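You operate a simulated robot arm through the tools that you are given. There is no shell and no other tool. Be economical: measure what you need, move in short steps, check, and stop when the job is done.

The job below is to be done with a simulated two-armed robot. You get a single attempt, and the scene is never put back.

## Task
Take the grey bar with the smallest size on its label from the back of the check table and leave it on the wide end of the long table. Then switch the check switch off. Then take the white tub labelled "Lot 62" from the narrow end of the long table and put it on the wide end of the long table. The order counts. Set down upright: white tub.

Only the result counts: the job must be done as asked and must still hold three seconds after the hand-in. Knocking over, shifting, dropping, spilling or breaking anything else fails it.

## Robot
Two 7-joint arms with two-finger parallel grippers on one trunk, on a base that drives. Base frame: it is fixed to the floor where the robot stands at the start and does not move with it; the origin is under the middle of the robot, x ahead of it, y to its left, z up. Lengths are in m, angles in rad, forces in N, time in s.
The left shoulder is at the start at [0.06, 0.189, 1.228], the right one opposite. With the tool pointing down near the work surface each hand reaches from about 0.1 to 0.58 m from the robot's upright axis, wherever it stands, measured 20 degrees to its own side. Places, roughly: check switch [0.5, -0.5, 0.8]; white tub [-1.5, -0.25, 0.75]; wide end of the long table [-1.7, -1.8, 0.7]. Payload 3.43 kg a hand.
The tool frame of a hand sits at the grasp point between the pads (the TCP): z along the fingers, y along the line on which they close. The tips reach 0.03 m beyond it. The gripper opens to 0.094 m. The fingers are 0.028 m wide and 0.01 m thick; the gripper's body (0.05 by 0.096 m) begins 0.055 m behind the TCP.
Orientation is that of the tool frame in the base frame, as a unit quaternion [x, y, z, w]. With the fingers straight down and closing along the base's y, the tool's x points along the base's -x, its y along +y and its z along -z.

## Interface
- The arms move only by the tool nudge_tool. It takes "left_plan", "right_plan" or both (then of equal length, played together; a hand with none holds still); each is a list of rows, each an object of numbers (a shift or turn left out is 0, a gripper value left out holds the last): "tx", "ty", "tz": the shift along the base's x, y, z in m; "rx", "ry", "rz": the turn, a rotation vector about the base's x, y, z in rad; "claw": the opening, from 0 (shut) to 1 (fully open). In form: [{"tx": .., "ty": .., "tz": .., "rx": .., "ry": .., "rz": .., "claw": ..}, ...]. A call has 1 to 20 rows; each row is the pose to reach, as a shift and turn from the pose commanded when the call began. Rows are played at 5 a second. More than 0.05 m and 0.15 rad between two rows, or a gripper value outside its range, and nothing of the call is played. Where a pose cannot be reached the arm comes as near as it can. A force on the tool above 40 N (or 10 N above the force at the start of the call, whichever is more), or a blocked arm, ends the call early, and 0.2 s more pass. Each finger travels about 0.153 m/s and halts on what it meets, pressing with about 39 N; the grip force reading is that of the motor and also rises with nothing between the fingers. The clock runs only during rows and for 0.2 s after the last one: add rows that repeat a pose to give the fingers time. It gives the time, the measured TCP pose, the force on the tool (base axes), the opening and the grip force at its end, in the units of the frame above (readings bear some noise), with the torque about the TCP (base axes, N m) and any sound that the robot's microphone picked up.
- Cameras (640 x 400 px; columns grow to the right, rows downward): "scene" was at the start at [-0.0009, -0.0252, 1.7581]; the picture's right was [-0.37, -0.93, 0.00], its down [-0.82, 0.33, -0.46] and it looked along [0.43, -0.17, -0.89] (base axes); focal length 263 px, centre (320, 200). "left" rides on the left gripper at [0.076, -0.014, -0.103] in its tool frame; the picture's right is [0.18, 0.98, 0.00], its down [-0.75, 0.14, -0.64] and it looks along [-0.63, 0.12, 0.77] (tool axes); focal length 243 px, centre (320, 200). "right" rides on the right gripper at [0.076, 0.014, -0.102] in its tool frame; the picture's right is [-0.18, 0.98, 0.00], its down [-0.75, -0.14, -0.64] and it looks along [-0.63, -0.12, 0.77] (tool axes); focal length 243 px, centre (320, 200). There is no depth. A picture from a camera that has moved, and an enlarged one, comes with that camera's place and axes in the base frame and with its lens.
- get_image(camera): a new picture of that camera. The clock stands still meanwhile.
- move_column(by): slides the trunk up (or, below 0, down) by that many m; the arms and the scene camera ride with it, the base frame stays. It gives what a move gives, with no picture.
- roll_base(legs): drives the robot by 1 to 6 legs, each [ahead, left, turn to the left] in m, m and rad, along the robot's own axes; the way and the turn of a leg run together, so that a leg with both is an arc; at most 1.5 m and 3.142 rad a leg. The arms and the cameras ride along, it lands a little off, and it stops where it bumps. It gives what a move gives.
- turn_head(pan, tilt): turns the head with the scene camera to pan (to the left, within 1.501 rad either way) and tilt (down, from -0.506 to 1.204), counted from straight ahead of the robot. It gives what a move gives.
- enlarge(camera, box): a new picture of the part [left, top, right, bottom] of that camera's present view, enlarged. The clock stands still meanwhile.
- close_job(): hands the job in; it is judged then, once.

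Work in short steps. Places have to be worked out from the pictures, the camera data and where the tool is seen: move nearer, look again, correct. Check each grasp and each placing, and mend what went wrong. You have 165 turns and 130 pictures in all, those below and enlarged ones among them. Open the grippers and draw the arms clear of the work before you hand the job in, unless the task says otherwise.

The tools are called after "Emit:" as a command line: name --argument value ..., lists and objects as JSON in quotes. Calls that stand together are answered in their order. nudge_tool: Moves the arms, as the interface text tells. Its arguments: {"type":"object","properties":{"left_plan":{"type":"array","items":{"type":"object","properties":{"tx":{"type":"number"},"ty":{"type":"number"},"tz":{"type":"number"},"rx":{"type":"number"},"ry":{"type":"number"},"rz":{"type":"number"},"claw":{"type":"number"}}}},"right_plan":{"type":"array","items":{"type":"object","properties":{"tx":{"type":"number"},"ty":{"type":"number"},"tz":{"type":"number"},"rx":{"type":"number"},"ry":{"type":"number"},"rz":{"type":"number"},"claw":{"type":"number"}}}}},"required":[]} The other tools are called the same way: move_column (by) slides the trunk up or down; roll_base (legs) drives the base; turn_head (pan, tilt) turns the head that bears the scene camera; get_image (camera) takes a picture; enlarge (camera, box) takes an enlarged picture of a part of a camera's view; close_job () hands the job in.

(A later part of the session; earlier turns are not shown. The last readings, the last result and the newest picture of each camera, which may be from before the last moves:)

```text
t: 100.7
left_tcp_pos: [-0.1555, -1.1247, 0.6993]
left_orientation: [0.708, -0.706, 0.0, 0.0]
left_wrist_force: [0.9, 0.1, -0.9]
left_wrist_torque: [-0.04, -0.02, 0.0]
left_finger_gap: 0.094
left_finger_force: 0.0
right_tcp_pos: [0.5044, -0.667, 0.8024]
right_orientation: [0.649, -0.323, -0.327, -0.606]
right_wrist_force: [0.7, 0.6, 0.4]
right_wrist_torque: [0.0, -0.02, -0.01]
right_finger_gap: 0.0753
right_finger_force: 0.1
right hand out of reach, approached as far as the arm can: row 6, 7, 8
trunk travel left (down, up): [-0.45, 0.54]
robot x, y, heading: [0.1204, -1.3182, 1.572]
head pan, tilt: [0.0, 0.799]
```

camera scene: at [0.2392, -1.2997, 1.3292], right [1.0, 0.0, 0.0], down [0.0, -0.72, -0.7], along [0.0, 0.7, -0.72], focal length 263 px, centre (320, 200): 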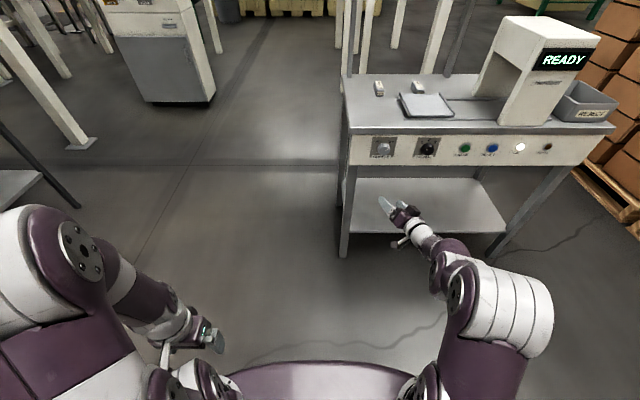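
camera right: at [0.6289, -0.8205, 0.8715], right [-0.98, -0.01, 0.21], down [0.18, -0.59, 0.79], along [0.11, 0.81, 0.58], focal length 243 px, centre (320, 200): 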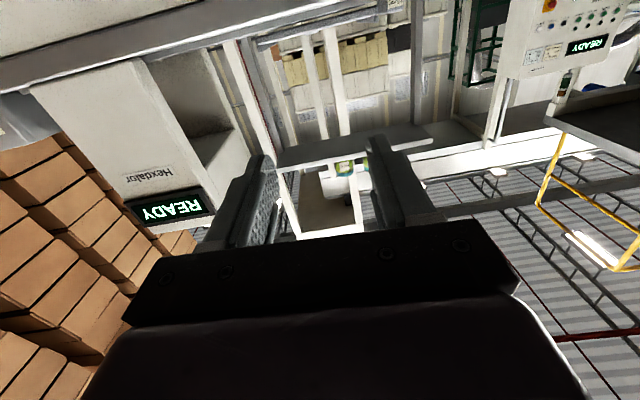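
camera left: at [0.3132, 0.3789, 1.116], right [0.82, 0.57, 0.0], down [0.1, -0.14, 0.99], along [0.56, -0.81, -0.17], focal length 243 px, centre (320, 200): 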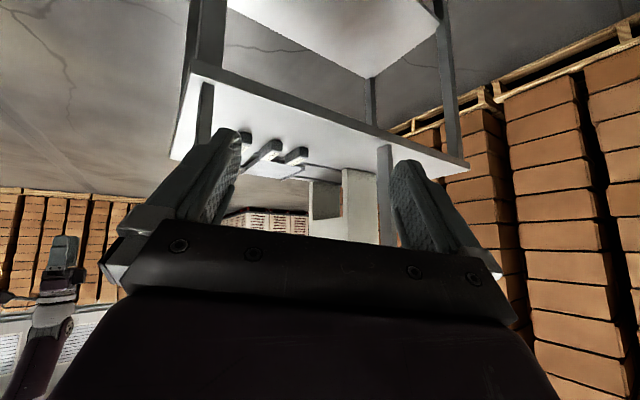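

The usable roll runs down to about -0.2. So I'll grip at roll ≈+1.35 and turn down; I test reaching +1.35.

Emit:
nudge_tool --right_plan '[{"tx": -0.01, "tz": -0.01, "ry": 0.14}, {"tx": -0.02, "ty": -0.004, "tz": -0.02, "ry": 0.28}, {"tx": -0.033, "ty": -0.007, "tz": -0.0376, "ry": 0.42}, {"tx": -0.033, "ty": -0.007, "tz": -0.0376, "ry": 0.56}, {"tx": -0.033, "ty": -0.007, "tz": -0.0376, "ry": 0.7}, {"tx": -0.033, "ty": -0.007, "tz": -0.0376, "ry": 0.84}, {"tx": -0.033, "ty": -0.007, "tz": -0.0376, "ry": 0.98}, {"tx": -0.033, "ty": -0.007, "tz": -0.0376, "ry": 1.12}, {"tx": -0.033, "ty": -0.007, "tz": -0.0376, "ry": 1.26}, {"tx": -0.033, "ty": -0.007, "tz": -0.0376, "ry": 1.4}, {"tx": -0.033, "ty": -0.007, "tz": -0.0376, "ry": 1.54}, {"tx": -0.033, "ty": -0.007, "tz": -0.0376, "ry": 1.68}, {"tx": -0.033, "ty": -0.007, "tz": -0.0376, "ry": 1.82}, {"tx": -0.033, "ty": -0.007, "tz": -0.0376, "ry": 1.96}]'

Emit:
get_image --camera "scene"

Emit:
get_image --camera "right"

```text
t: 103.7
left_tcp_pos: [-0.1549, -1.1249, 0.699]
left_orientation: [0.708, -0.706, 0.0, 0.0]
left_wrist_force: [0.9, 0.2, 0.0]
left_wrist_torque: [0.0, 0.01, 0.0]
left_finger_gap: 0.094
left_finger_force: 0.1
right_tcp_pos: [0.4722, -0.6731, 0.7642]
right_orientation: [-0.09, 0.696, 0.708, 0.079]
right_wrist_force: [0.5, -0.2, -0.3]
right_wrist_torque: [-0.01, -0.01, 0.01]
right_finger_gap: 0.0751
right_finger_force: 0.2
trunk travel left (down, up): [-0.45, 0.54]
robot x, y, heading: [0.1234, -1.3206, 1.574]
head pan, tilt: [0.0, 0.799]
```

```text
74 pictures are left
camera scene: at [0.1196, -1.2999, 1.3291], right [1.0, 0.0, 0.0], down [0.0, -0.72, -0.7], along [0.0, 0.7, -0.72], focal length 263 px, centre (320, 200)
```

scene: 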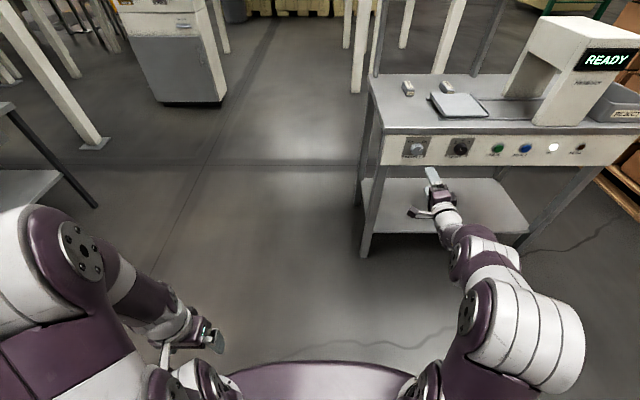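

```text
73 pictures are left
camera right: at [0.3978, -0.7772, 0.7587], right [-0.05, -0.01, 1.0], down [0.78, -0.63, 0.03], along [0.63, 0.78, 0.05], focal length 243 px, centre (320, 200)
```

right: 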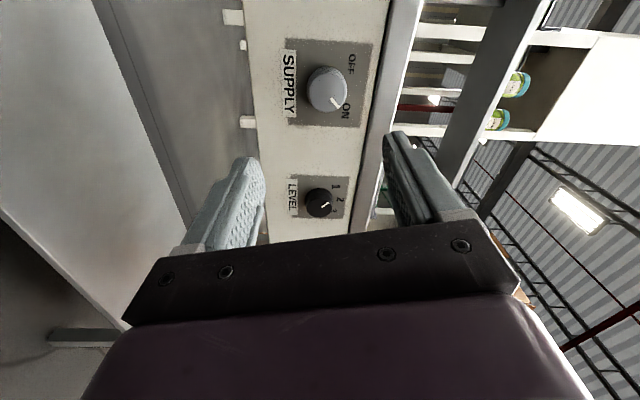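

The wrist camera now sees the knob: centred at z≈0.770, x≈0.472, with the pointer at ON. I advance to just short of it with a narrower opening.

Emit:
nudge_tool --right_plan '[{"ty": 0.04, "tz": 0.003, "claw": 0.66}, {"ty": 0.08, "tz": 0.006}, {"ty": 0.11, "tz": 0.006}, {"ty": 0.128, "tz": 0.006}]'

Emit:
get_image --camera "right"

Emit:
enlarge --camera "scene" --box '[370, 110, 500, 210]'

```text
t: 104.7
left_tcp_pos: [-0.1562, -1.1254, 0.6993]
left_orientation: [0.709, -0.706, 0.001, 0.001]
left_wrist_force: [0.7, -0.2, 0.5]
left_wrist_torque: [0.0, -0.01, 0.0]
left_finger_gap: 0.094
left_finger_force: 0.1
right_tcp_pos: [0.4729, -0.5461, 0.7712]
right_orientation: [-0.091, 0.697, 0.707, 0.08]
right_wrist_force: [0.3, -0.4, 0.3]
right_wrist_torque: [-0.01, 0.0, 0.01]
right_finger_gap: 0.0621
right_finger_force: 0.0
trunk travel left (down, up): [-0.45, 0.54]
robot x, y, heading: [0.1192, -1.3182, 1.573]
head pan, tilt: [0.0, 0.799]
```

```text
72 pictures are left
camera right: at [0.3983, -0.6486, 0.765], right [-0.06, -0.01, 1.0], down [0.78, -0.63, 0.04], along [0.63, 0.78, 0.05], focal length 243 px, centre (320, 200)
```

right: 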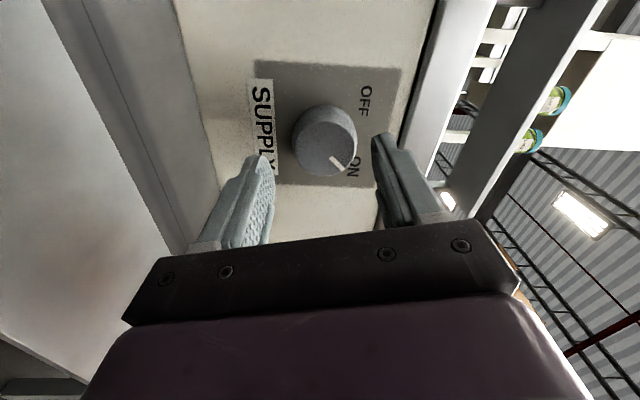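

```text
4.00 times, centred on (435, 160) of scene
camera zoom: at [0.1197, -1.2997, 1.3291], right [1.0, 0.0, 0.0], down [0.0, -0.72, -0.7], along [0.0, 0.7, -0.72], focal length 1051 px, centre (-140, 360)
```

zoom: 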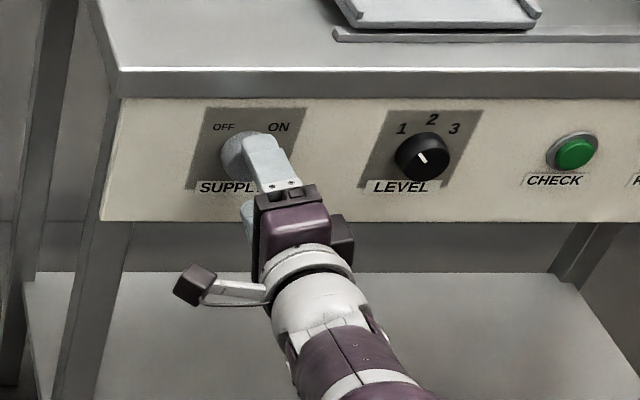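

Refined knob face centre is (0.469, -0.500, 0.775). I advance so the tips pass about 14 mm beyond the face, then check.

Emit:
nudge_tool --right_plan '[{"tx": -0.003, "tz": 0.003, "ty": 0.01}, {"tx": -0.003, "tz": 0.003, "ty": 0.02}, {"tx": -0.003, "tz": 0.003, "ty": 0.03}]'

Emit:
get_image --camera "right"

```text
t: 105.5
left_tcp_pos: [-0.1561, -1.1248, 0.6993]
left_orientation: [0.708, -0.706, 0.0, -0.001]
left_wrist_force: [0.3, 0.2, -0.8]
left_wrist_torque: [-0.03, 0.02, -0.02]
left_finger_gap: 0.094
left_finger_force: 0.0
right_tcp_pos: [0.4701, -0.5163, 0.7736]
right_orientation: [-0.092, 0.696, 0.707, 0.079]
right_wrist_force: [-0.7, -2.6, -0.3]
right_wrist_torque: [-0.13, 0.0, -0.04]
right_finger_gap: 0.0621
right_finger_force: 0.1
trunk travel left (down, up): [-0.45, 0.54]
robot x, y, heading: [0.12, -1.3152, 1.573]
head pan, tilt: [0.0, 0.799]
```

```text
70 pictures are left
camera right: at [0.3949, -0.6194, 0.7677], right [-0.06, -0.01, 1.0], down [0.78, -0.63, 0.04], along [0.63, 0.78, 0.05], focal length 243 px, centre (320, 200)
```

right: 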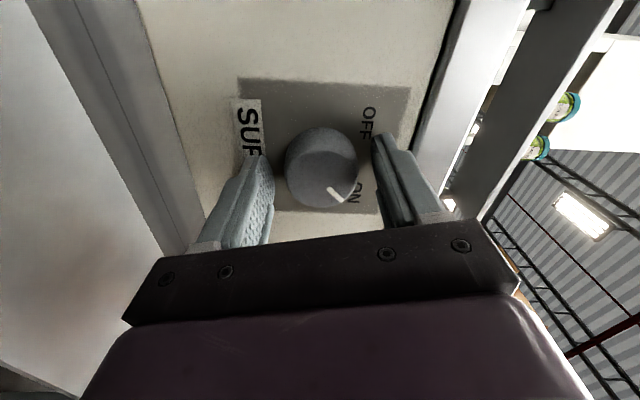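

The knob is centred between the fingers with a light touch on the panel. I back off 1.5 mm and close.

Emit:
nudge_tool --right_plan '[{"ty": -0.0015, "claw": 0.66}, {"ty": -0.0015, "claw": 0.4}, {"ty": -0.0015, "claw": 0.2}, {"ty": -0.0015, "claw": 0.2}]'

Emit:
get_image --camera "right"

```text
t: 106.5
left_tcp_pos: [-0.155, -1.1248, 0.699]
left_orientation: [0.708, -0.706, -0.001, 0.0]
left_wrist_force: [-0.6, 0.6, 0.3]
left_wrist_torque: [0.02, -0.03, -0.03]
left_finger_gap: 0.0939
left_finger_force: 0.1
right_tcp_pos: [0.4697, -0.5177, 0.7739]
right_orientation: [-0.091, 0.696, 0.707, 0.079]
right_wrist_force: [-1.5, 1.3, 0.5]
right_wrist_torque: [0.07, 0.0, 0.13]
right_finger_gap: 0.043
right_finger_force: 45.2
trunk travel left (down, up): [-0.45, 0.54]
robot x, y, heading: [0.1218, -1.3205, 1.576]
head pan, tilt: [0.0, 0.799]
```

```text
69 pictures are left
camera right: at [0.3948, -0.6202, 0.7679], right [-0.06, -0.01, 1.0], down [0.78, -0.63, 0.04], along [0.63, 0.78, 0.05], focal length 243 px, centre (320, 200)
```

right: 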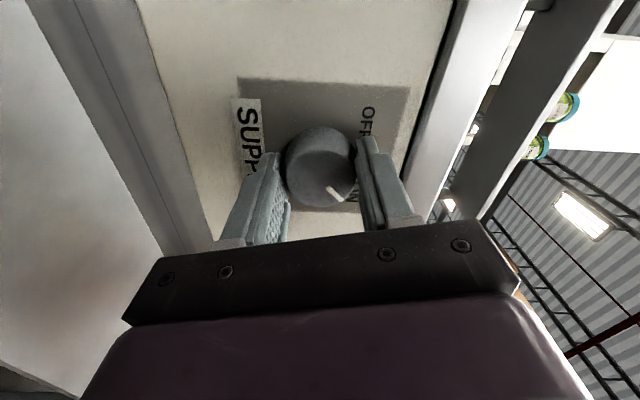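

Gripped at 43 mm. I rotate counter-clockwise by 0.8 rad and check.

Emit:
nudge_tool --right_plan '[{"ry": -0.1}, {"ry": -0.2}, {"ry": -0.3}, {"ry": -0.4}, {"ry": -0.5}, {"ry": -0.6}, {"ry": -0.7}, {"ry": -0.8}]'

Emit:
enlarge --camera "right" --box '[200, 60, 440, 240]'

```text
t: 108.3
left_tcp_pos: [-0.1559, -1.1248, 0.6982]
left_orientation: [0.708, -0.706, 0.0, 0.0]
left_wrist_force: [-0.1, 0.0, -0.4]
left_wrist_torque: [0.0, -0.02, -0.02]
left_finger_gap: 0.0942
left_finger_force: 0.0
right_tcp_pos: [0.4703, -0.5172, 0.7738]
right_orientation: [-0.36, 0.61, 0.615, 0.346]
right_wrist_force: [3.1, 6.3, 1.5]
right_wrist_torque: [0.47, 0.05, -0.31]
right_finger_gap: 0.043
right_finger_force: 45.1
trunk travel left (down, up): [-0.45, 0.54]
robot x, y, heading: [0.1244, -1.3207, 1.575]
head pan, tilt: [0.0, 0.799]
```

```text
2.22 times, centred on (320, 150) of right
camera zoom: at [0.4226, -0.6202, 0.7152], right [-0.76, -0.01, 0.65], down [0.51, -0.63, 0.58], along [0.4, 0.78, 0.48], focal length 539 px, centre (320, 311)
```

zoom: 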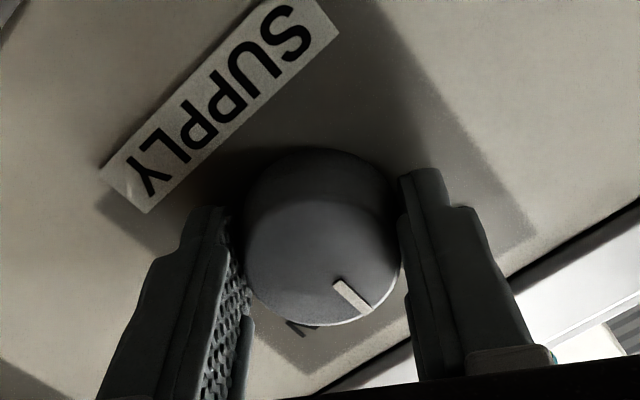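

The knob turns with the hand. I continue another 0.75 rad.

Emit:
nudge_tool --right_plan '[{"ry": -0.1}, {"ry": -0.2}, {"ry": -0.3}, {"ry": -0.4}, {"ry": -0.5}, {"ry": -0.6}, {"ry": -0.7}, {"ry": -0.76}]'

Emit:
enlarge --camera "right" --box '[200, 60, 440, 240]'

Emit:
get_image --camera "scene"

```text
t: 110.1
left_tcp_pos: [-0.1554, -1.1246, 0.6992]
left_orientation: [0.708, -0.706, -0.001, 0.001]
left_wrist_force: [0.0, 0.0, -0.6]
left_wrist_torque: [0.0, 0.04, -0.01]
left_finger_gap: 0.0942
left_finger_force: 0.0
right_tcp_pos: [0.4698, -0.5169, 0.7739]
right_orientation: [0.562, -0.439, -0.438, -0.547]
right_wrist_force: [12.5, 9.8, 5.2]
right_wrist_torque: [0.53, -0.01, -0.27]
right_finger_gap: 0.0428
right_finger_force: 44.8
trunk travel left (down, up): [-0.45, 0.54]
robot x, y, heading: [0.1229, -1.3224, 1.569]
head pan, tilt: [0.0, 0.799]
```

```text
2.22 times, centred on (320, 150) of right
camera zoom: at [0.4765, -0.6202, 0.6981], right [-1.0, -0.01, -0.05], down [-0.03, -0.63, 0.78], along [-0.04, 0.78, 0.63], focal length 539 px, centre (320, 311)
```

zoom: 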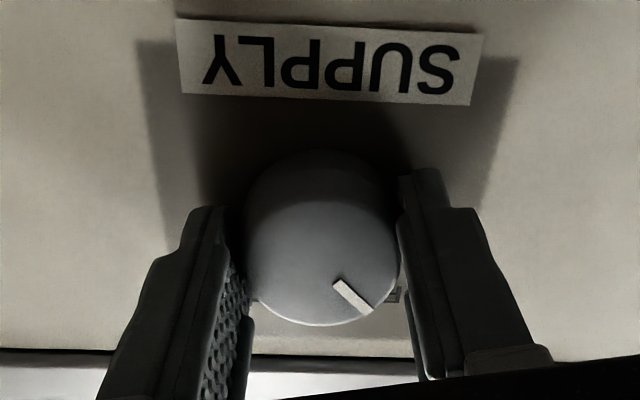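

```text
66 pictures are left
camera scene: at [0.1211, -1.2996, 1.3291], right [1.0, 0.0, 0.0], down [0.0, -0.72, -0.7], along [0.0, 0.7, -0.72], focal length 263 px, centre (320, 200)
```

scene: 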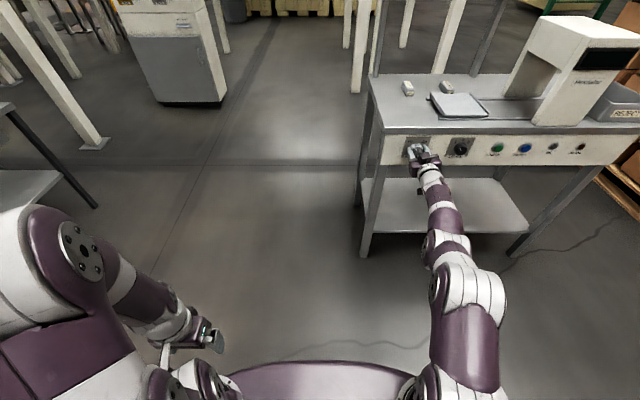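

READY and the ON lamp have gone dark, and the pointer is at OFF. I release and draw back straight.

Emit:
nudge_tool --right_plan '[{"claw": 0.3}, {"claw": 0.65}, {"claw": 0.65}, {"ty": -0.03}, {"ty": -0.07}, {"ty": -0.11}, {"ty": -0.15}]'

Emit:
enlarge --camera "scene" --box '[370, 70, 640, 220]'

```text
t: 111.7
left_tcp_pos: [-0.1548, -1.1248, 0.6995]
left_orientation: [0.709, -0.706, 0.0, 0.0]
left_wrist_force: [0.7, 0.1, -0.7]
left_wrist_torque: [0.0, -0.01, -0.04]
left_finger_gap: 0.094
left_finger_force: 0.0
right_tcp_pos: [0.4686, -0.6699, 0.7752]
right_orientation: [0.563, -0.437, -0.438, -0.547]
right_wrist_force: [0.2, 0.3, 0.2]
right_wrist_torque: [0.03, 0.03, 0.0]
right_finger_gap: 0.0614
right_finger_force: 0.1
trunk travel left (down, up): [-0.45, 0.54]
robot x, y, heading: [0.1182, -1.3175, 1.575]
head pan, tilt: [0.0, 0.799]
```

```text
2.37 times, centred on (505, 145) of scene
camera zoom: at [0.1193, -1.3008, 1.3291], right [1.0, 0.0, 0.0], down [0.0, -0.72, -0.7], along [0.0, 0.7, -0.72], focal length 623 px, centre (-118, 330)
```

zoom: 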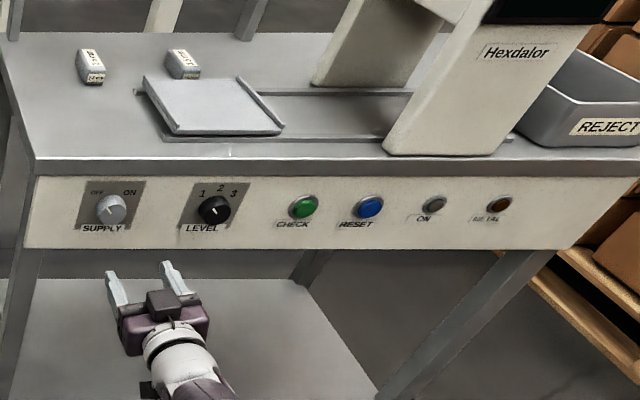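

Switch is OFF, and the rest of the panel is unchanged. I fold the hand down, raise the trunk, and back off.

Emit:
nudge_tool --right_plan '[{"ty": -0.02, "rx": -0.145}, {"ty": -0.04, "rx": -0.29}, {"ty": -0.06, "rx": -0.435}, {"ty": -0.08, "rx": -0.58}, {"ty": -0.1, "rx": -0.725}, {"ty": -0.12, "rx": -0.87}, {"ty": -0.14, "rx": -1.015}, {"ty": -0.16, "rx": -1.16}, {"ty": -0.18, "rx": -1.305}, {"ty": -0.2, "rx": -1.45}, {"ty": -0.2, "rx": -1.571}]'

Emit:
roll_base --legs '[[-0.2, 0, 0]]'

Emit:
move_column --by 0.45

Emit:
get_image --camera "scene"

```text
t: 114.1
left_tcp_pos: [-0.1566, -1.1257, 0.7]
left_orientation: [0.708, -0.706, 0.0, 0.0]
left_wrist_force: [0.0, 0.7, 0.2]
left_wrist_torque: [0.01, 0.02, -0.01]
left_finger_gap: 0.0938
left_finger_force: 0.0
right_tcp_pos: [0.4696, -0.8687, 0.7735]
right_orientation: [0.784, -0.62, 0.002, 0.012]
right_wrist_force: [0.0, 0.4, -0.8]
right_wrist_torque: [0.01, 0.02, 0.01]
right_finger_gap: 0.0611
right_finger_force: 0.1
trunk travel left (down, up): [-0.45, 0.54]
robot x, y, heading: [0.1179, -1.3187, 1.576]
head pan, tilt: [0.0, 0.799]
```

```text
t: 115.7
left_tcp_pos: [-0.1552, -1.3262, 0.6996]
left_orientation: [0.709, -0.705, 0.0, 0.0]
left_wrist_force: [0.0, 0.4, 0.2]
left_wrist_torque: [0.04, 0.0, 0.04]
left_finger_gap: 0.0939
left_finger_force: 0.0
right_tcp_pos: [0.4704, -1.067, 0.7746]
right_orientation: [0.785, -0.62, 0.0, 0.011]
right_wrist_force: [1.0, -0.2, 0.5]
right_wrist_torque: [0.01, -0.04, 0.02]
right_finger_gap: 0.061
right_finger_force: 0.0
trunk travel left (down, up): [-0.45, 0.54]
robot x, y, heading: [0.1238, -1.5198, 1.574]
head pan, tilt: [0.0, 0.799]
```

```text
refused: 0.45 is not a number from -0.4 to 0.4
```

```text
64 pictures are left
camera scene: at [0.1205, -1.501, 1.3292], right [1.0, 0.01, 0.0], down [0.0, -0.72, -0.7], along [0.0, 0.7, -0.72], focal length 263 px, centre (320, 200)
```

scene: 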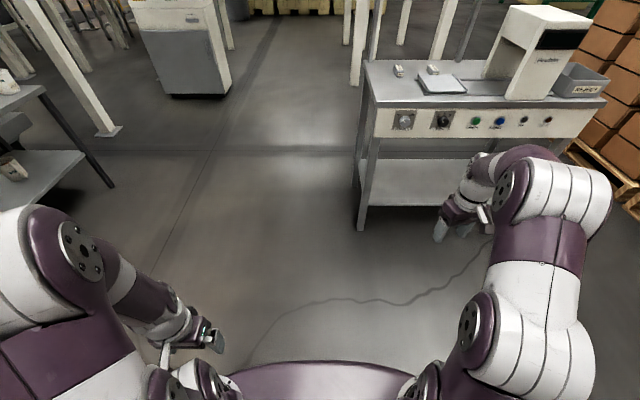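

I raise the trunk by 0.4, tuck the hand, and drive over toward the narrow end.

Emit:
move_column --by 0.4

Emit:
nudge_tool --right_plan '[{"ty": -0.03, "tz": 0.02}, {"ty": -0.06, "tz": 0.04}, {"ty": -0.09, "tz": 0.06}, {"ty": -0.12, "tz": 0.06}]'

Emit:
roll_base --legs '[[0, 0, 1.568], [0.85, -1.05, 0]]'

Emit:
turn_head --pan -0.2 --tilt 0.9

Emit:
get_image --camera "scene"

```text
t: 119.5
left_tcp_pos: [-0.156, -1.3255, 1.0987]
left_orientation: [0.709, -0.705, 0.0, -0.001]
left_wrist_force: [-0.1, 0.2, 0.6]
left_wrist_torque: [-0.01, -0.02, 0.03]
left_finger_gap: 0.0941
left_finger_force: 0.1
right_tcp_pos: [0.4693, -1.0664, 1.1725]
right_orientation: [0.784, -0.62, 0.0, 0.01]
right_wrist_force: [1.0, -0.3, -0.1]
right_wrist_torque: [0.02, 0.01, -0.01]
right_finger_gap: 0.0611
right_finger_force: 0.1
trunk travel left (down, up): [-0.85, 0.14]
robot x, y, heading: [0.1234, -1.5166, 1.573]
head pan, tilt: [0.0, 0.799]
```

```text
t: 120.5
left_tcp_pos: [-0.1555, -1.3279, 1.0997]
left_orientation: [0.709, -0.705, 0.0, 0.0]
left_wrist_force: [0.0, -0.6, 0.3]
left_wrist_torque: [0.0, 0.01, 0.0]
left_finger_gap: 0.0939
left_finger_force: 0.0
right_tcp_pos: [0.4685, -1.1899, 1.2343]
right_orientation: [0.785, -0.62, 0.0, 0.011]
right_wrist_force: [0.7, 0.0, 0.8]
right_wrist_torque: [0.0, -0.01, -0.01]
right_finger_gap: 0.061
right_finger_force: 0.1
trunk travel left (down, up): [-0.85, 0.14]
robot x, y, heading: [0.1227, -1.5182, 1.576]
head pan, tilt: [0.0, 0.799]
```

```text
t: 131.1
left_tcp_pos: [-0.9134, -0.7409, 1.0982]
left_orientation: [1.0, -0.001, 0.0, 0.0]
left_wrist_force: [0.0, -1.1, -0.1]
left_wrist_torque: [0.01, 0.01, -0.01]
left_finger_gap: 0.0939
left_finger_force: 0.0
right_tcp_pos: [-1.0468, -0.1154, 1.2339]
right_orientation: [0.994, 0.113, 0.008, 0.008]
right_wrist_force: [0.2, -0.2, -0.2]
right_wrist_torque: [-0.02, 0.05, 0.03]
right_finger_gap: 0.0612
right_finger_force: 0.0
trunk travel left (down, up): [-0.85, 0.14]
robot x, y, heading: [-0.7148, -0.4652, 3.142]
head pan, tilt: [0.0, 0.799]
```

```text
t: 131.8
left_tcp_pos: [-0.9145, -0.7399, 1.1002]
left_orientation: [1.0, -0.001, -0.001, -0.001]
left_wrist_force: [0.1, -0.3, 0.1]
left_wrist_torque: [-0.01, -0.01, -0.01]
left_finger_gap: 0.094
left_finger_force: 0.0
right_tcp_pos: [-1.0468, -0.1151, 1.233]
right_orientation: [0.994, 0.112, 0.008, 0.008]
right_wrist_force: [0.9, -0.6, -0.1]
right_wrist_torque: [0.01, 0.02, -0.01]
right_finger_gap: 0.0612
right_finger_force: 0.1
trunk travel left (down, up): [-0.85, 0.14]
robot x, y, heading: [-0.7203, -0.4671, 3.141]
head pan, tilt: [-0.201, 0.901]
```

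```text
63 pictures are left
camera scene: at [-0.7332, -0.4517, 1.7212], right [0.2, 0.98, 0.0], down [0.77, -0.16, -0.62], along [-0.61, 0.12, -0.78], focal length 263 px, centre (320, 200)
```

scene: 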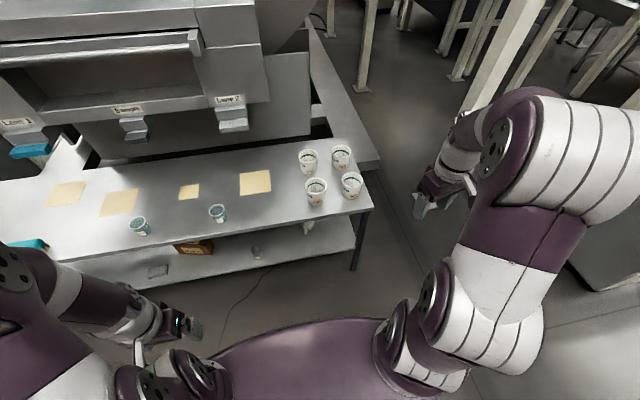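

Emit:
enlarge --camera "scene" --box '[280, 135, 390, 215]'

```text
5.00 times, centred on (335, 175) of scene
camera zoom: at [-0.7332, -0.4517, 1.7212], right [0.2, 0.98, 0.0], down [0.77, -0.16, -0.62], along [-0.61, 0.12, -0.78], focal length 1314 px, centre (245, 325)
```

zoom: 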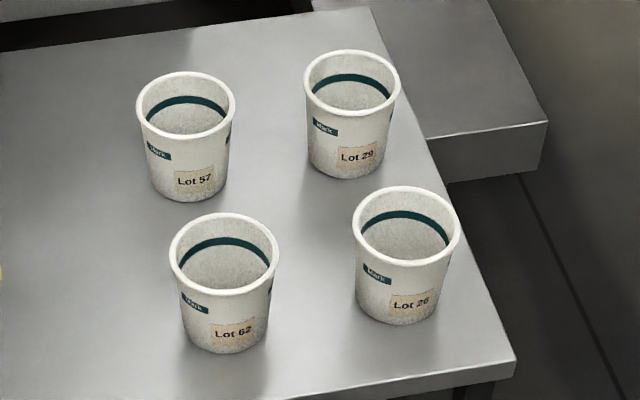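

Lot 62 is at about (-1.49, -0.32): rim ≈0.094 wide (too wide to straddle from above), height ≈0.12. I plan to pinch its free left wall, one finger inside. I drive in and move the hand above to look inside.

Emit:
roll_base --legs '[[0.27, 0, 0]]'

Emit:
nudge_tool --right_plan '[{"rz": -0.11, "ty": -0.04}, {"rz": -0.225, "ty": -0.08}, {"rz": -0.225, "ty": -0.12, "tz": -0.02}, {"rz": -0.225, "ty": -0.16, "tz": -0.04}, {"rz": -0.225, "ty": -0.2, "tz": -0.06}, {"rz": -0.225, "ty": -0.22, "tz": -0.1}]'

Emit:
get_image --camera "right"

Emit:
get_image --camera "scene"

```text
t: 133.7
left_tcp_pos: [-1.182, -0.7401, 1.0987]
left_orientation: [1.0, 0.001, 0.0, 0.0]
left_wrist_force: [-0.5, 0.0, 0.7]
left_wrist_torque: [-0.01, 0.0, 0.07]
left_finger_gap: 0.094
left_finger_force: 0.1
right_tcp_pos: [-1.3159, -0.1158, 1.2341]
right_orientation: [0.993, 0.113, 0.008, 0.008]
right_wrist_force: [0.3, -0.3, -0.5]
right_wrist_torque: [-0.02, 0.0, -0.02]
right_finger_gap: 0.0614
right_finger_force: 0.1
trunk travel left (down, up): [-0.85, 0.14]
robot x, y, heading: [-0.9861, -0.4634, 3.143]
head pan, tilt: [-0.201, 0.901]
```

```text
t: 135.1
left_tcp_pos: [-1.1848, -0.7406, 1.0987]
left_orientation: [1.0, 0.0, 0.001, 0.0]
left_wrist_force: [-0.8, 1.2, -0.4]
left_wrist_torque: [0.0, -0.01, 0.0]
left_finger_gap: 0.0939
left_finger_force: 0.1
right_tcp_pos: [-1.3187, -0.3372, 1.1339]
right_orientation: [1.0, 0.002, 0.007, 0.009]
right_wrist_force: [0.1, -0.4, 0.6]
right_wrist_torque: [0.02, 0.0, 0.0]
right_finger_gap: 0.0611
right_finger_force: 0.1
trunk travel left (down, up): [-0.85, 0.14]
robot x, y, heading: [-0.9899, -0.4665, 3.141]
head pan, tilt: [-0.201, 0.901]
```

```text
61 pictures are left
camera right: at [-1.2429, -0.3482, 1.2367], right [-0.18, -0.98, 0.01], down [-0.76, 0.15, 0.63], along [-0.62, 0.1, -0.78], focal length 243 px, centre (320, 200)
```

right: 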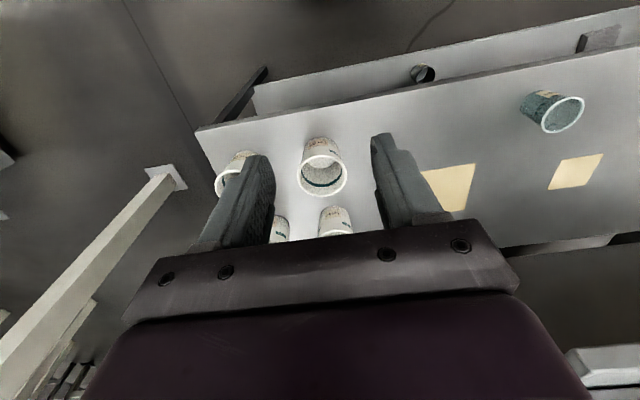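

```text
60 pictures are left
camera scene: at [-1.0047, -0.4519, 1.7212], right [0.2, 0.98, 0.0], down [0.77, -0.16, -0.62], along [-0.61, 0.12, -0.78], focal length 263 px, centre (320, 200)
```

scene: 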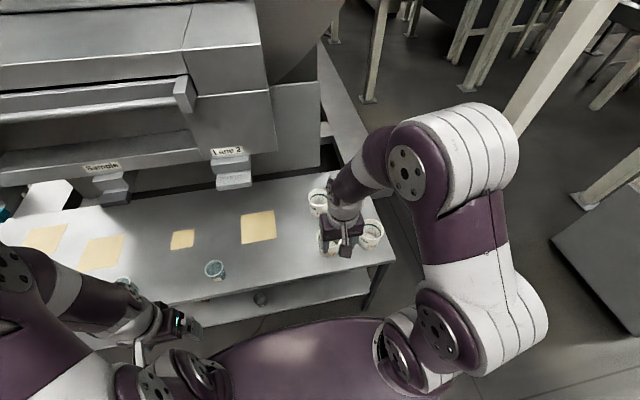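

Emit:
enlarge --camera "right" --box '[260, 115, 390, 240]'

```text
3.20 times, centred on (325, 178) of right
camera zoom: at [-1.2429, -0.3482, 1.2367], right [-0.18, -0.98, 0.01], down [-0.76, 0.15, 0.63], along [-0.62, 0.1, -0.78], focal length 776 px, centre (304, 272)
```

zoom: 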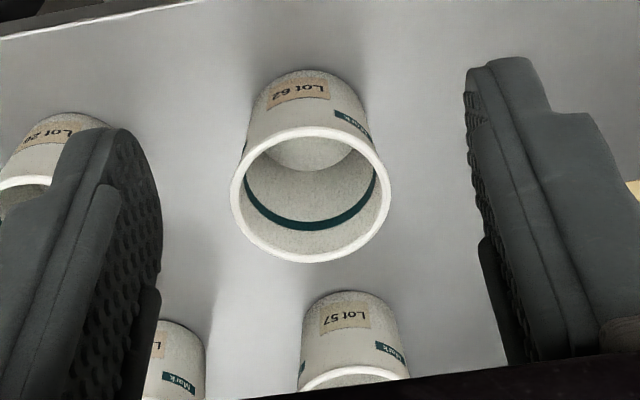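

The tub is empty; its rim centre is at about (-1.487, -0.314, 0.86). I move above the left wall at y≈-0.36 with a partial opening.

Emit:
nudge_tool --right_plan '[{"tx": -0.034, "ty": -0.004, "tz": -0.02, "claw": 0.43}, {"tx": -0.068, "ty": -0.008, "tz": -0.05}, {"tx": -0.102, "ty": -0.013, "tz": -0.08}, {"tx": -0.136, "ty": -0.018, "tz": -0.115}, {"tx": -0.16, "ty": -0.022, "tz": -0.15}, {"tx": -0.168, "ty": -0.022, "tz": -0.184}]'

Emit:
get_image --camera "right"

```text
t: 136.5
left_tcp_pos: [-1.1832, -0.7407, 1.0992]
left_orientation: [1.0, 0.0, 0.001, 0.0]
left_wrist_force: [-0.3, 0.0, 0.5]
left_wrist_torque: [-0.01, 0.0, 0.03]
left_finger_gap: 0.094
left_finger_force: 0.0
right_tcp_pos: [-1.4852, -0.3579, 0.9496]
right_orientation: [1.0, 0.002, 0.008, 0.008]
right_wrist_force: [-1.0, 0.3, -0.6]
right_wrist_torque: [0.0, -0.01, 0.0]
right_finger_gap: 0.0404
right_finger_force: 0.2
trunk travel left (down, up): [-0.85, 0.14]
robot x, y, heading: [-0.984, -0.4635, 3.144]
head pan, tilt: [-0.201, 0.901]
```

```text
58 pictures are left
camera right: at [-1.4095, -0.3684, 1.0525], right [-0.18, -0.98, 0.01], down [-0.76, 0.15, 0.63], along [-0.62, 0.1, -0.78], focal length 243 px, centre (320, 200)
```

right: 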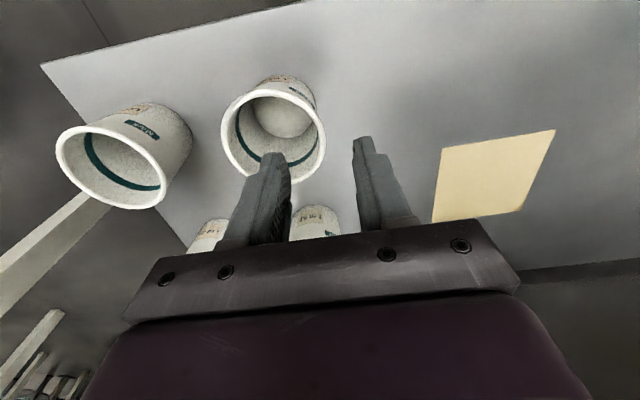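

The rim stays consistent: outer left edge at y≈-0.362. I descend most of the way and check that the fingers straddle the wall.

Emit:
nudge_tool --right_plan '[{"tx": -0.003, "ty": -0.001, "tz": -0.03}, {"tx": -0.003, "ty": -0.001, "tz": -0.055}]'

Emit:
get_image --camera "right"

Emit:
enlarge --camera "scene" --box '[280, 170, 400, 270]'

```text
t: 137.1
left_tcp_pos: [-1.1833, -0.7407, 1.1002]
left_orientation: [1.0, 0.001, 0.0, 0.0]
left_wrist_force: [-0.1, 0.3, -0.4]
left_wrist_torque: [-0.01, 0.0, 0.0]
left_finger_gap: 0.0941
left_finger_force: 0.0
right_tcp_pos: [-1.4883, -0.3582, 0.8939]
right_orientation: [1.0, 0.002, 0.007, 0.009]
right_wrist_force: [0.4, -0.7, -0.4]
right_wrist_torque: [0.0, -0.04, -0.01]
right_finger_gap: 0.0404
right_finger_force: 0.0
trunk travel left (down, up): [-0.85, 0.14]
robot x, y, heading: [-0.9882, -0.466, 3.141]
head pan, tilt: [-0.201, 0.901]
```

```text
57 pictures are left
camera right: at [-1.4126, -0.3695, 0.9977], right [-0.18, -0.98, 0.01], down [-0.76, 0.15, 0.63], along [-0.62, 0.1, -0.78], focal length 243 px, centre (320, 200)
```

right: 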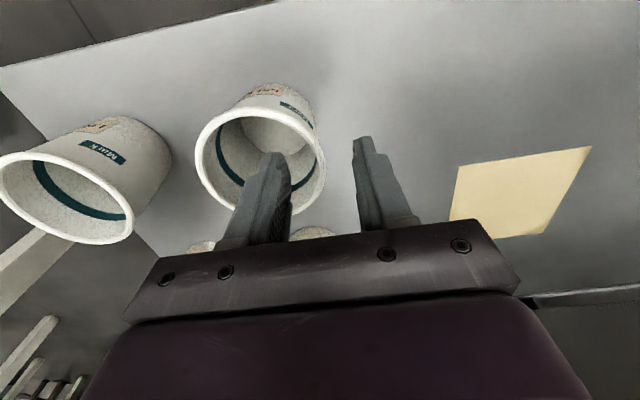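

```text
4.00 times, centred on (340, 220) of scene
camera zoom: at [-1.0031, -0.4515, 1.7212], right [0.2, 0.98, 0.0], down [0.77, -0.16, -0.62], along [-0.61, 0.12, -0.78], focal length 1051 px, centre (240, 120)
```

zoom: 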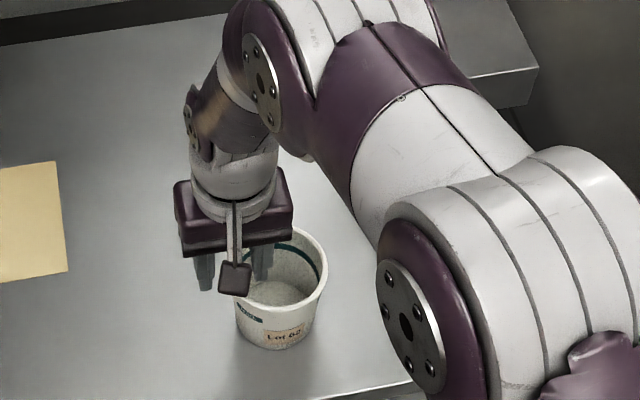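

The left wall passes between the fingers. I descend to TCP z≈0.857 and close gently.

Emit:
nudge_tool --right_plan '[{"ty": -0.002, "tz": -0.02}, {"ty": -0.002, "tz": -0.037}]'

Emit:
get_image --camera "right"

```text
t: 137.7
left_tcp_pos: [-1.1819, -0.7411, 1.1003]
left_orientation: [1.0, -0.001, -0.001, 0.0]
left_wrist_force: [-0.1, 0.0, -0.5]
left_wrist_torque: [-0.02, -0.02, 0.0]
left_finger_gap: 0.0943
left_finger_force: 0.1
right_tcp_pos: [-1.489, -0.3614, 0.8702]
right_orientation: [1.0, 0.001, 0.006, 0.009]
right_wrist_force: [2.9, 0.1, 13.1]
right_wrist_torque: [0.38, -0.28, -0.06]
right_finger_gap: 0.0407
right_finger_force: 0.3
trunk travel left (down, up): [-0.85, 0.14]
robot x, y, heading: [-0.9884, -0.4674, 3.141]
head pan, tilt: [-0.201, 0.901]
stopped in row 2 (right hand): the force on the tool passed its limit at 50 N (the readings are from after the stop); the commanded pose is now the measured one
```

```text
55 pictures are left
camera right: at [-1.4128, -0.3722, 0.973], right [-0.18, -0.98, 0.02], down [-0.76, 0.15, 0.63], along [-0.62, 0.1, -0.78], focal length 243 px, centre (320, 200)
```

right: 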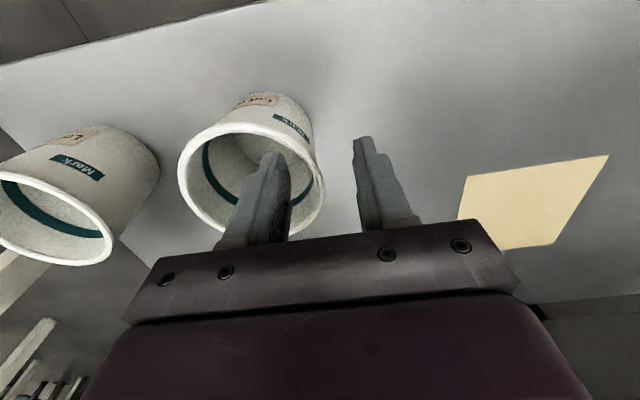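

The inner finger met something solid at z≈0.84, so a wall pinch is out. I'll grip the tub body (≈0.085 wide) from the front with the fingers nearly level, below the rim. First I lift and check the tub.

Emit:
nudge_tool --right_plan '[{"tz": 0.03}, {"tz": 0.07}, {"tz": 0.11}, {"tz": 0.15}, {"tz": 0.19}]'

Emit:
get_image --camera "right"

```text
t: 138.9
left_tcp_pos: [-1.1812, -0.7417, 1.1001]
left_orientation: [1.0, 0.0, 0.0, 0.0]
left_wrist_force: [0.1, 0.4, 0.5]
left_wrist_torque: [-0.02, 0.05, -0.01]
left_finger_gap: 0.094
left_finger_force: 0.1
right_tcp_pos: [-1.489, -0.3597, 1.0586]
right_orientation: [1.0, 0.001, 0.007, 0.009]
right_wrist_force: [0.2, 0.4, 0.8]
right_wrist_torque: [0.02, 0.05, 0.03]
right_finger_gap: 0.0405
right_finger_force: 0.0
trunk travel left (down, up): [-0.85, 0.14]
robot x, y, heading: [-0.9928, -0.4666, 3.139]
head pan, tilt: [-0.201, 0.901]
```

```text
54 pictures are left
camera right: at [-1.4124, -0.3716, 1.1616], right [-0.18, -0.98, 0.01], down [-0.76, 0.15, 0.63], along [-0.62, 0.1, -0.78], focal length 243 px, centre (320, 200)
```

right: 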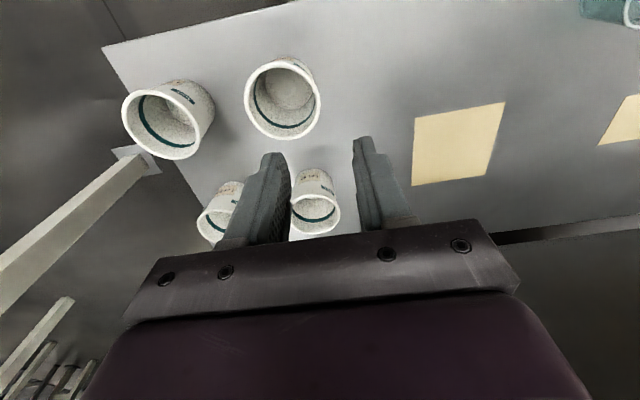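

The tub is undisturbed, with axis at (-1.492, -0.316). I back the base off, lower the trunk, and pitch the hand up to about 25° below level with the fingers fully open.

Emit:
roll_base --legs '[[-0.3, 0, 0], [0, 0.18, 0]]'

Emit:
move_column --by -0.35

Emit:
nudge_tool --right_plan '[{"ty": 0.04, "tz": 0.02, "claw": 1.0}, {"ty": 0.08, "tz": 0.04}, {"ty": 0.12, "tz": 0.06}, {"ty": 0.16, "tz": 0.08}, {"ty": 0.2, "tz": 0.1}, {"ty": 0.2, "tz": 0.12, "ry": 0.14}, {"ty": 0.2, "tz": 0.14, "ry": 0.28}, {"ty": 0.2, "tz": 0.14, "ry": 0.42}, {"ty": 0.2, "tz": 0.14, "ry": 0.56}, {"ty": 0.2, "tz": 0.14, "ry": 0.7}, {"ty": 0.2, "tz": 0.14, "ry": 0.84}, {"ty": 0.2, "tz": 0.14, "ry": 0.98}, {"ty": 0.2, "tz": 0.14, "ry": 1.12}]'

Emit:
get_image --camera "scene"

```text
t: 142.0
left_tcp_pos: [-0.8854, -0.9194, 1.0993]
left_orientation: [1.0, 0.0, 0.0, 0.001]
left_wrist_force: [0.0, -0.5, -1.6]
left_wrist_torque: [-0.02, 0.03, 0.01]
left_finger_gap: 0.0939
left_finger_force: 0.1
right_tcp_pos: [-1.192, -0.5382, 1.0579]
right_orientation: [1.0, 0.001, 0.007, 0.01]
right_wrist_force: [0.3, 0.5, -0.7]
right_wrist_torque: [-0.03, -0.03, 0.02]
right_finger_gap: 0.0403
right_finger_force: 0.0
trunk travel left (down, up): [-0.85, 0.14]
robot x, y, heading: [-0.691, -0.6441, 3.14]
head pan, tilt: [-0.201, 0.901]
```

```text
t: 145.4
left_tcp_pos: [-0.8865, -0.919, 0.7495]
left_orientation: [1.0, -0.001, 0.0, 0.001]
left_wrist_force: [0.8, 0.9, 0.1]
left_wrist_torque: [-0.03, 0.04, 0.0]
left_finger_gap: 0.094
left_finger_force: 0.0
right_tcp_pos: [-1.1921, -0.5393, 0.7078]
right_orientation: [1.0, 0.001, 0.006, 0.009]
right_wrist_force: [0.2, 0.0, 0.4]
right_wrist_torque: [-0.03, 0.03, 0.01]
right_finger_gap: 0.0403
right_finger_force: 0.1
trunk travel left (down, up): [-0.5, 0.49]
robot x, y, heading: [-0.6902, -0.6475, 3.145]
head pan, tilt: [-0.201, 0.901]
```

```text
t: 148.2
left_tcp_pos: [-0.8856, -0.9194, 0.7495]
left_orientation: [1.0, 0.0, 0.0, 0.001]
left_wrist_force: [0.6, -0.2, -0.4]
left_wrist_torque: [-0.05, -0.02, 0.04]
left_finger_gap: 0.0941
left_finger_force: 0.1
right_tcp_pos: [-1.1913, -0.3391, 0.8484]
right_orientation: [0.85, 0.006, -0.526, 0.007]
right_wrist_force: [-0.4, -0.1, 0.8]
right_wrist_torque: [-0.02, 0.02, -0.04]
right_finger_gap: 0.094
right_finger_force: 0.1
trunk travel left (down, up): [-0.5, 0.49]
robot x, y, heading: [-0.6911, -0.6452, 3.139]
head pan, tilt: [-0.201, 0.901]
```

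```text
53 pictures are left
camera scene: at [-0.7047, -0.6314, 1.3712], right [0.2, 0.98, 0.0], down [0.77, -0.16, -0.62], along [-0.61, 0.12, -0.78], focal length 263 px, centre (320, 200)
```

scene: 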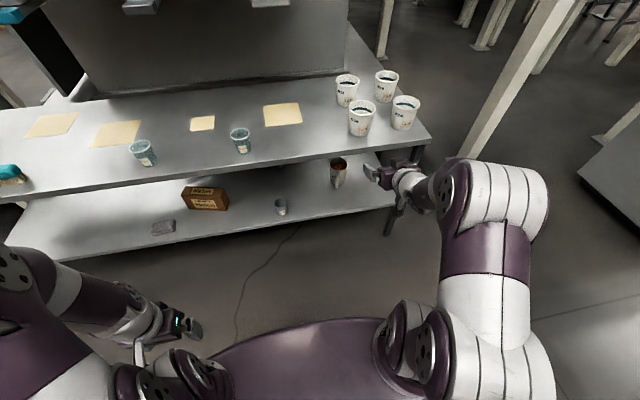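

Pose is good, 26° below level. I enlarge the tubs from this lower angle to refine their profile.

Emit:
enlarge --camera "scene" --box '[320, 60, 440, 160]'

Emit:
get_image --camera "right"

```text
4.00 times, centred on (380, 110) of scene
camera zoom: at [-0.7047, -0.6314, 1.3712], right [0.2, 0.98, 0.0], down [0.77, -0.16, -0.62], along [-0.61, 0.12, -0.78], focal length 1051 px, centre (80, 560)
```

zoom: 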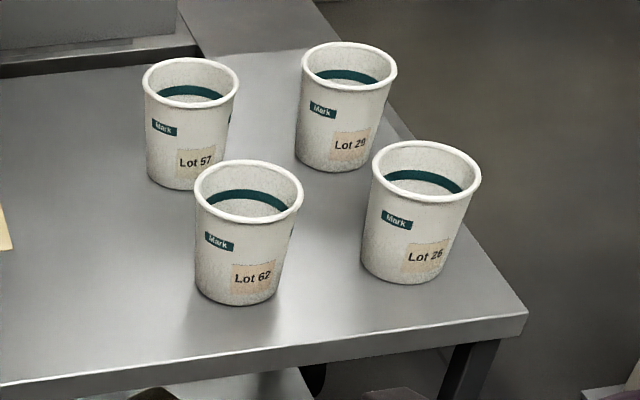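

```text
51 pictures are left
camera right: at [-1.0647, -0.3514, 0.8254], right [-0.07, -0.98, 0.17], down [0.24, 0.15, 0.96], along [-0.97, 0.1, 0.22], focal length 243 px, centre (320, 200)
```

right: 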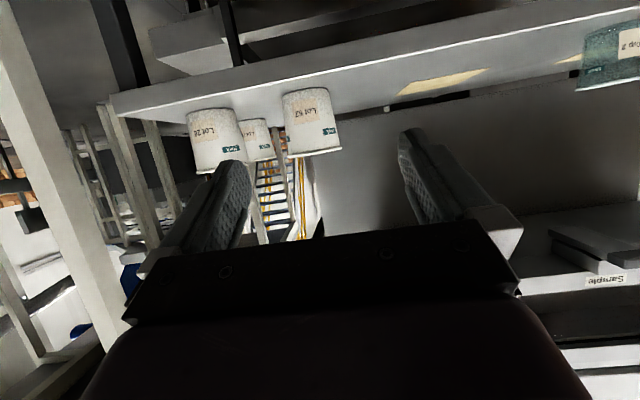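

Rim top is z≈0.846 and the body is ≈0.085 wide at z 0.78. I stage in front of the tub, lined up at y -0.316, z 0.782.

Emit:
nudge_tool --right_plan '[{"tx": -0.03, "ty": 0.006, "tz": -0.016}, {"tx": -0.07, "ty": 0.012, "tz": -0.032}, {"tx": -0.11, "ty": 0.018, "tz": -0.05}, {"tx": -0.15, "ty": 0.023, "tz": -0.066}, {"tx": -0.18, "ty": 0.023, "tz": -0.066}]'

Emit:
get_image --camera "right"

Emit:
enlarge --camera "scene" --box '[320, 60, 440, 200]'

```text
t: 149.4
left_tcp_pos: [-0.886, -0.9204, 0.7494]
left_orientation: [1.0, -0.001, 0.0, 0.0]
left_wrist_force: [0.5, 0.9, 1.0]
left_wrist_torque: [0.0, -0.03, 0.02]
left_finger_gap: 0.094
left_finger_force: 0.1
right_tcp_pos: [-1.3717, -0.3184, 0.7809]
right_orientation: [0.851, 0.006, -0.525, 0.008]
right_wrist_force: [-0.6, 0.3, -0.1]
right_wrist_torque: [-0.03, -0.02, -0.01]
right_finger_gap: 0.0941
right_finger_force: 0.1
trunk travel left (down, up): [-0.5, 0.49]
robot x, y, heading: [-0.6854, -0.6484, 3.139]
head pan, tilt: [-0.201, 0.901]
```

```text
50 pictures are left
camera right: at [-1.245, -0.3285, 0.7586], right [-0.07, -0.98, 0.17], down [0.23, 0.15, 0.96], along [-0.97, 0.1, 0.22], focal length 243 px, centre (320, 200)
```

right: 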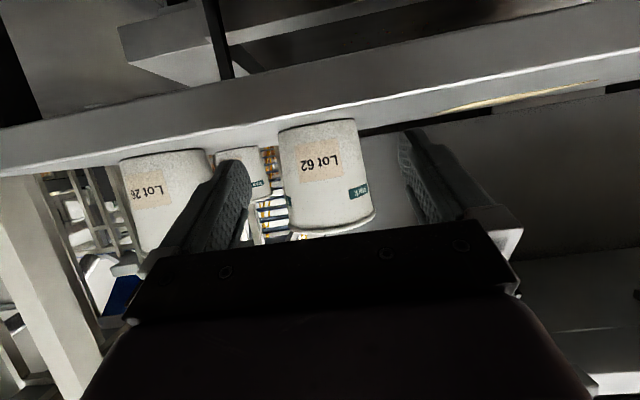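

```text
2.86 times, centred on (380, 130) of scene
camera zoom: at [-0.7052, -0.6315, 1.3712], right [0.2, 0.98, 0.0], down [0.77, -0.16, -0.62], along [-0.61, 0.12, -0.78], focal length 751 px, centre (149, 400)
```

zoom: 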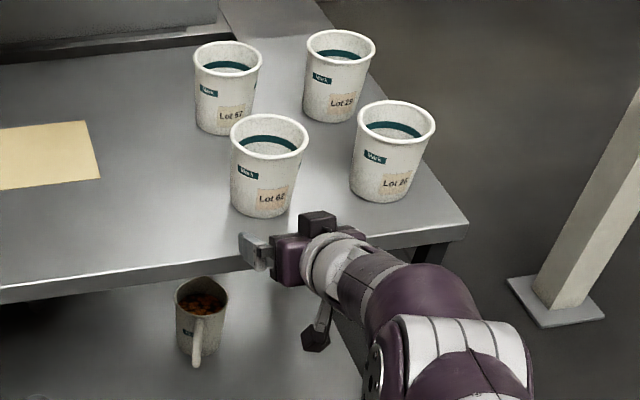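

Aligned within 2 mm. I advance in small steps.

Emit:
nudge_tool --right_plan '[{"tx": -0.02, "ty": 0.002}, {"tx": -0.04, "ty": 0.002}, {"tx": -0.06, "ty": 0.002}]'

Emit:
get_image --camera "right"

```text
t: 150.2
left_tcp_pos: [-0.8868, -0.919, 0.7488]
left_orientation: [1.0, -0.001, 0.001, 0.0]
left_wrist_force: [-0.7, 0.3, 0.9]
left_wrist_torque: [-0.04, 0.0, 0.0]
left_finger_gap: 0.094
left_finger_force: 0.1
right_tcp_pos: [-1.4326, -0.3158, 0.7814]
right_orientation: [0.85, 0.005, -0.526, 0.007]
right_wrist_force: [0.5, -0.4, -0.3]
right_wrist_torque: [-0.01, -0.01, -0.01]
right_finger_gap: 0.094
right_finger_force: 0.1
trunk travel left (down, up): [-0.5, 0.49]
robot x, y, heading: [-0.6906, -0.6429, 3.138]
head pan, tilt: [-0.201, 0.901]
```

```text
48 pictures are left
camera right: at [-1.3052, -0.3265, 0.7581], right [-0.07, -0.98, 0.17], down [0.23, 0.15, 0.96], along [-0.97, 0.1, 0.22], focal length 243 px, centre (320, 200)
```

right: 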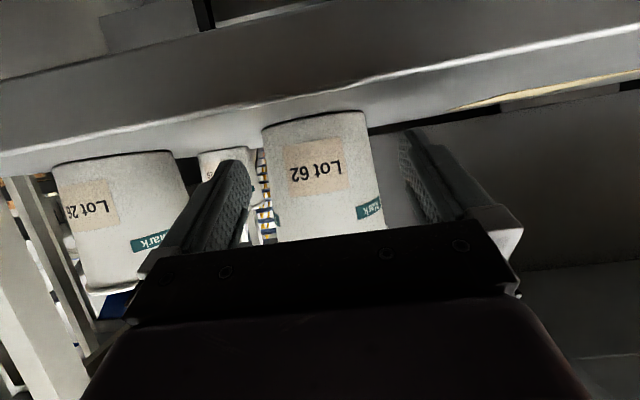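

Centred between the fingers. I continue to the grasp depth.

Emit:
nudge_tool --right_plan '[{"tx": -0.015}, {"tx": -0.03}, {"tx": -0.04}, {"tx": -0.047}]'

Emit:
get_image --camera "right"

Emit:
enlarge --camera "scene" --box '[320, 60, 440, 180]'

```text
t: 151.2
left_tcp_pos: [-0.8854, -0.9204, 0.7495]
left_orientation: [1.0, -0.001, 0.001, 0.0]
left_wrist_force: [-0.2, 0.3, -0.3]
left_wrist_torque: [0.0, -0.03, -0.01]
left_finger_gap: 0.0938
left_finger_force: 0.0
right_tcp_pos: [-1.4784, -0.315, 0.7826]
right_orientation: [0.851, 0.005, -0.525, 0.008]
right_wrist_force: [0.2, 0.6, 0.0]
right_wrist_torque: [0.02, -0.02, -0.01]
right_finger_gap: 0.0939
right_finger_force: 0.0
trunk travel left (down, up): [-0.5, 0.49]
robot x, y, heading: [-0.6911, -0.6425, 3.147]
head pan, tilt: [-0.201, 0.901]
```

```text
47 pictures are left
camera right: at [-1.3517, -0.3267, 0.7593], right [-0.07, -0.98, 0.17], down [0.23, 0.15, 0.96], along [-0.97, 0.1, 0.22], focal length 243 px, centre (320, 200)
```

right: 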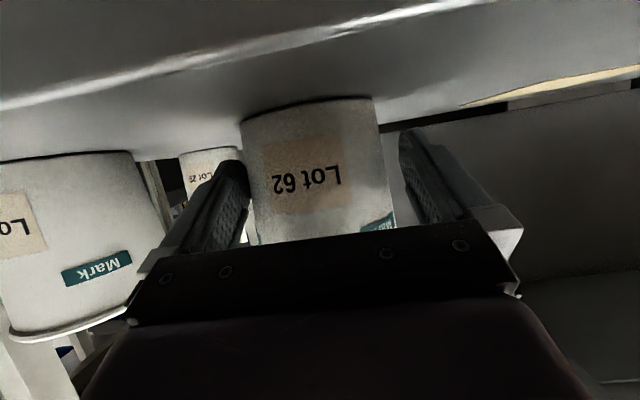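

```text
3.33 times, centred on (380, 120) of scene
camera zoom: at [-0.7048, -0.6315, 1.3712], right [0.2, 0.98, 0.0], down [0.77, -0.16, -0.62], along [-0.61, 0.12, -0.78], focal length 876 px, centre (120, 467)
```

zoom: 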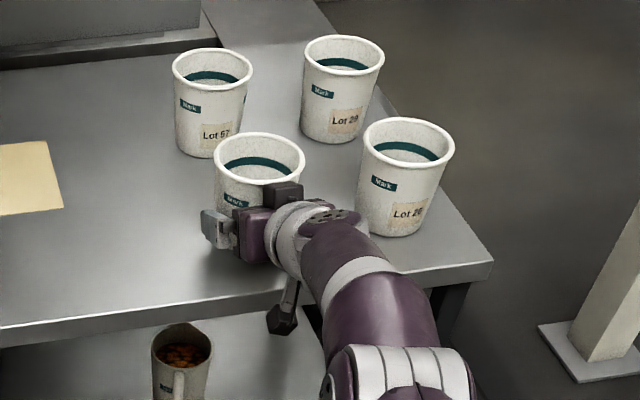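

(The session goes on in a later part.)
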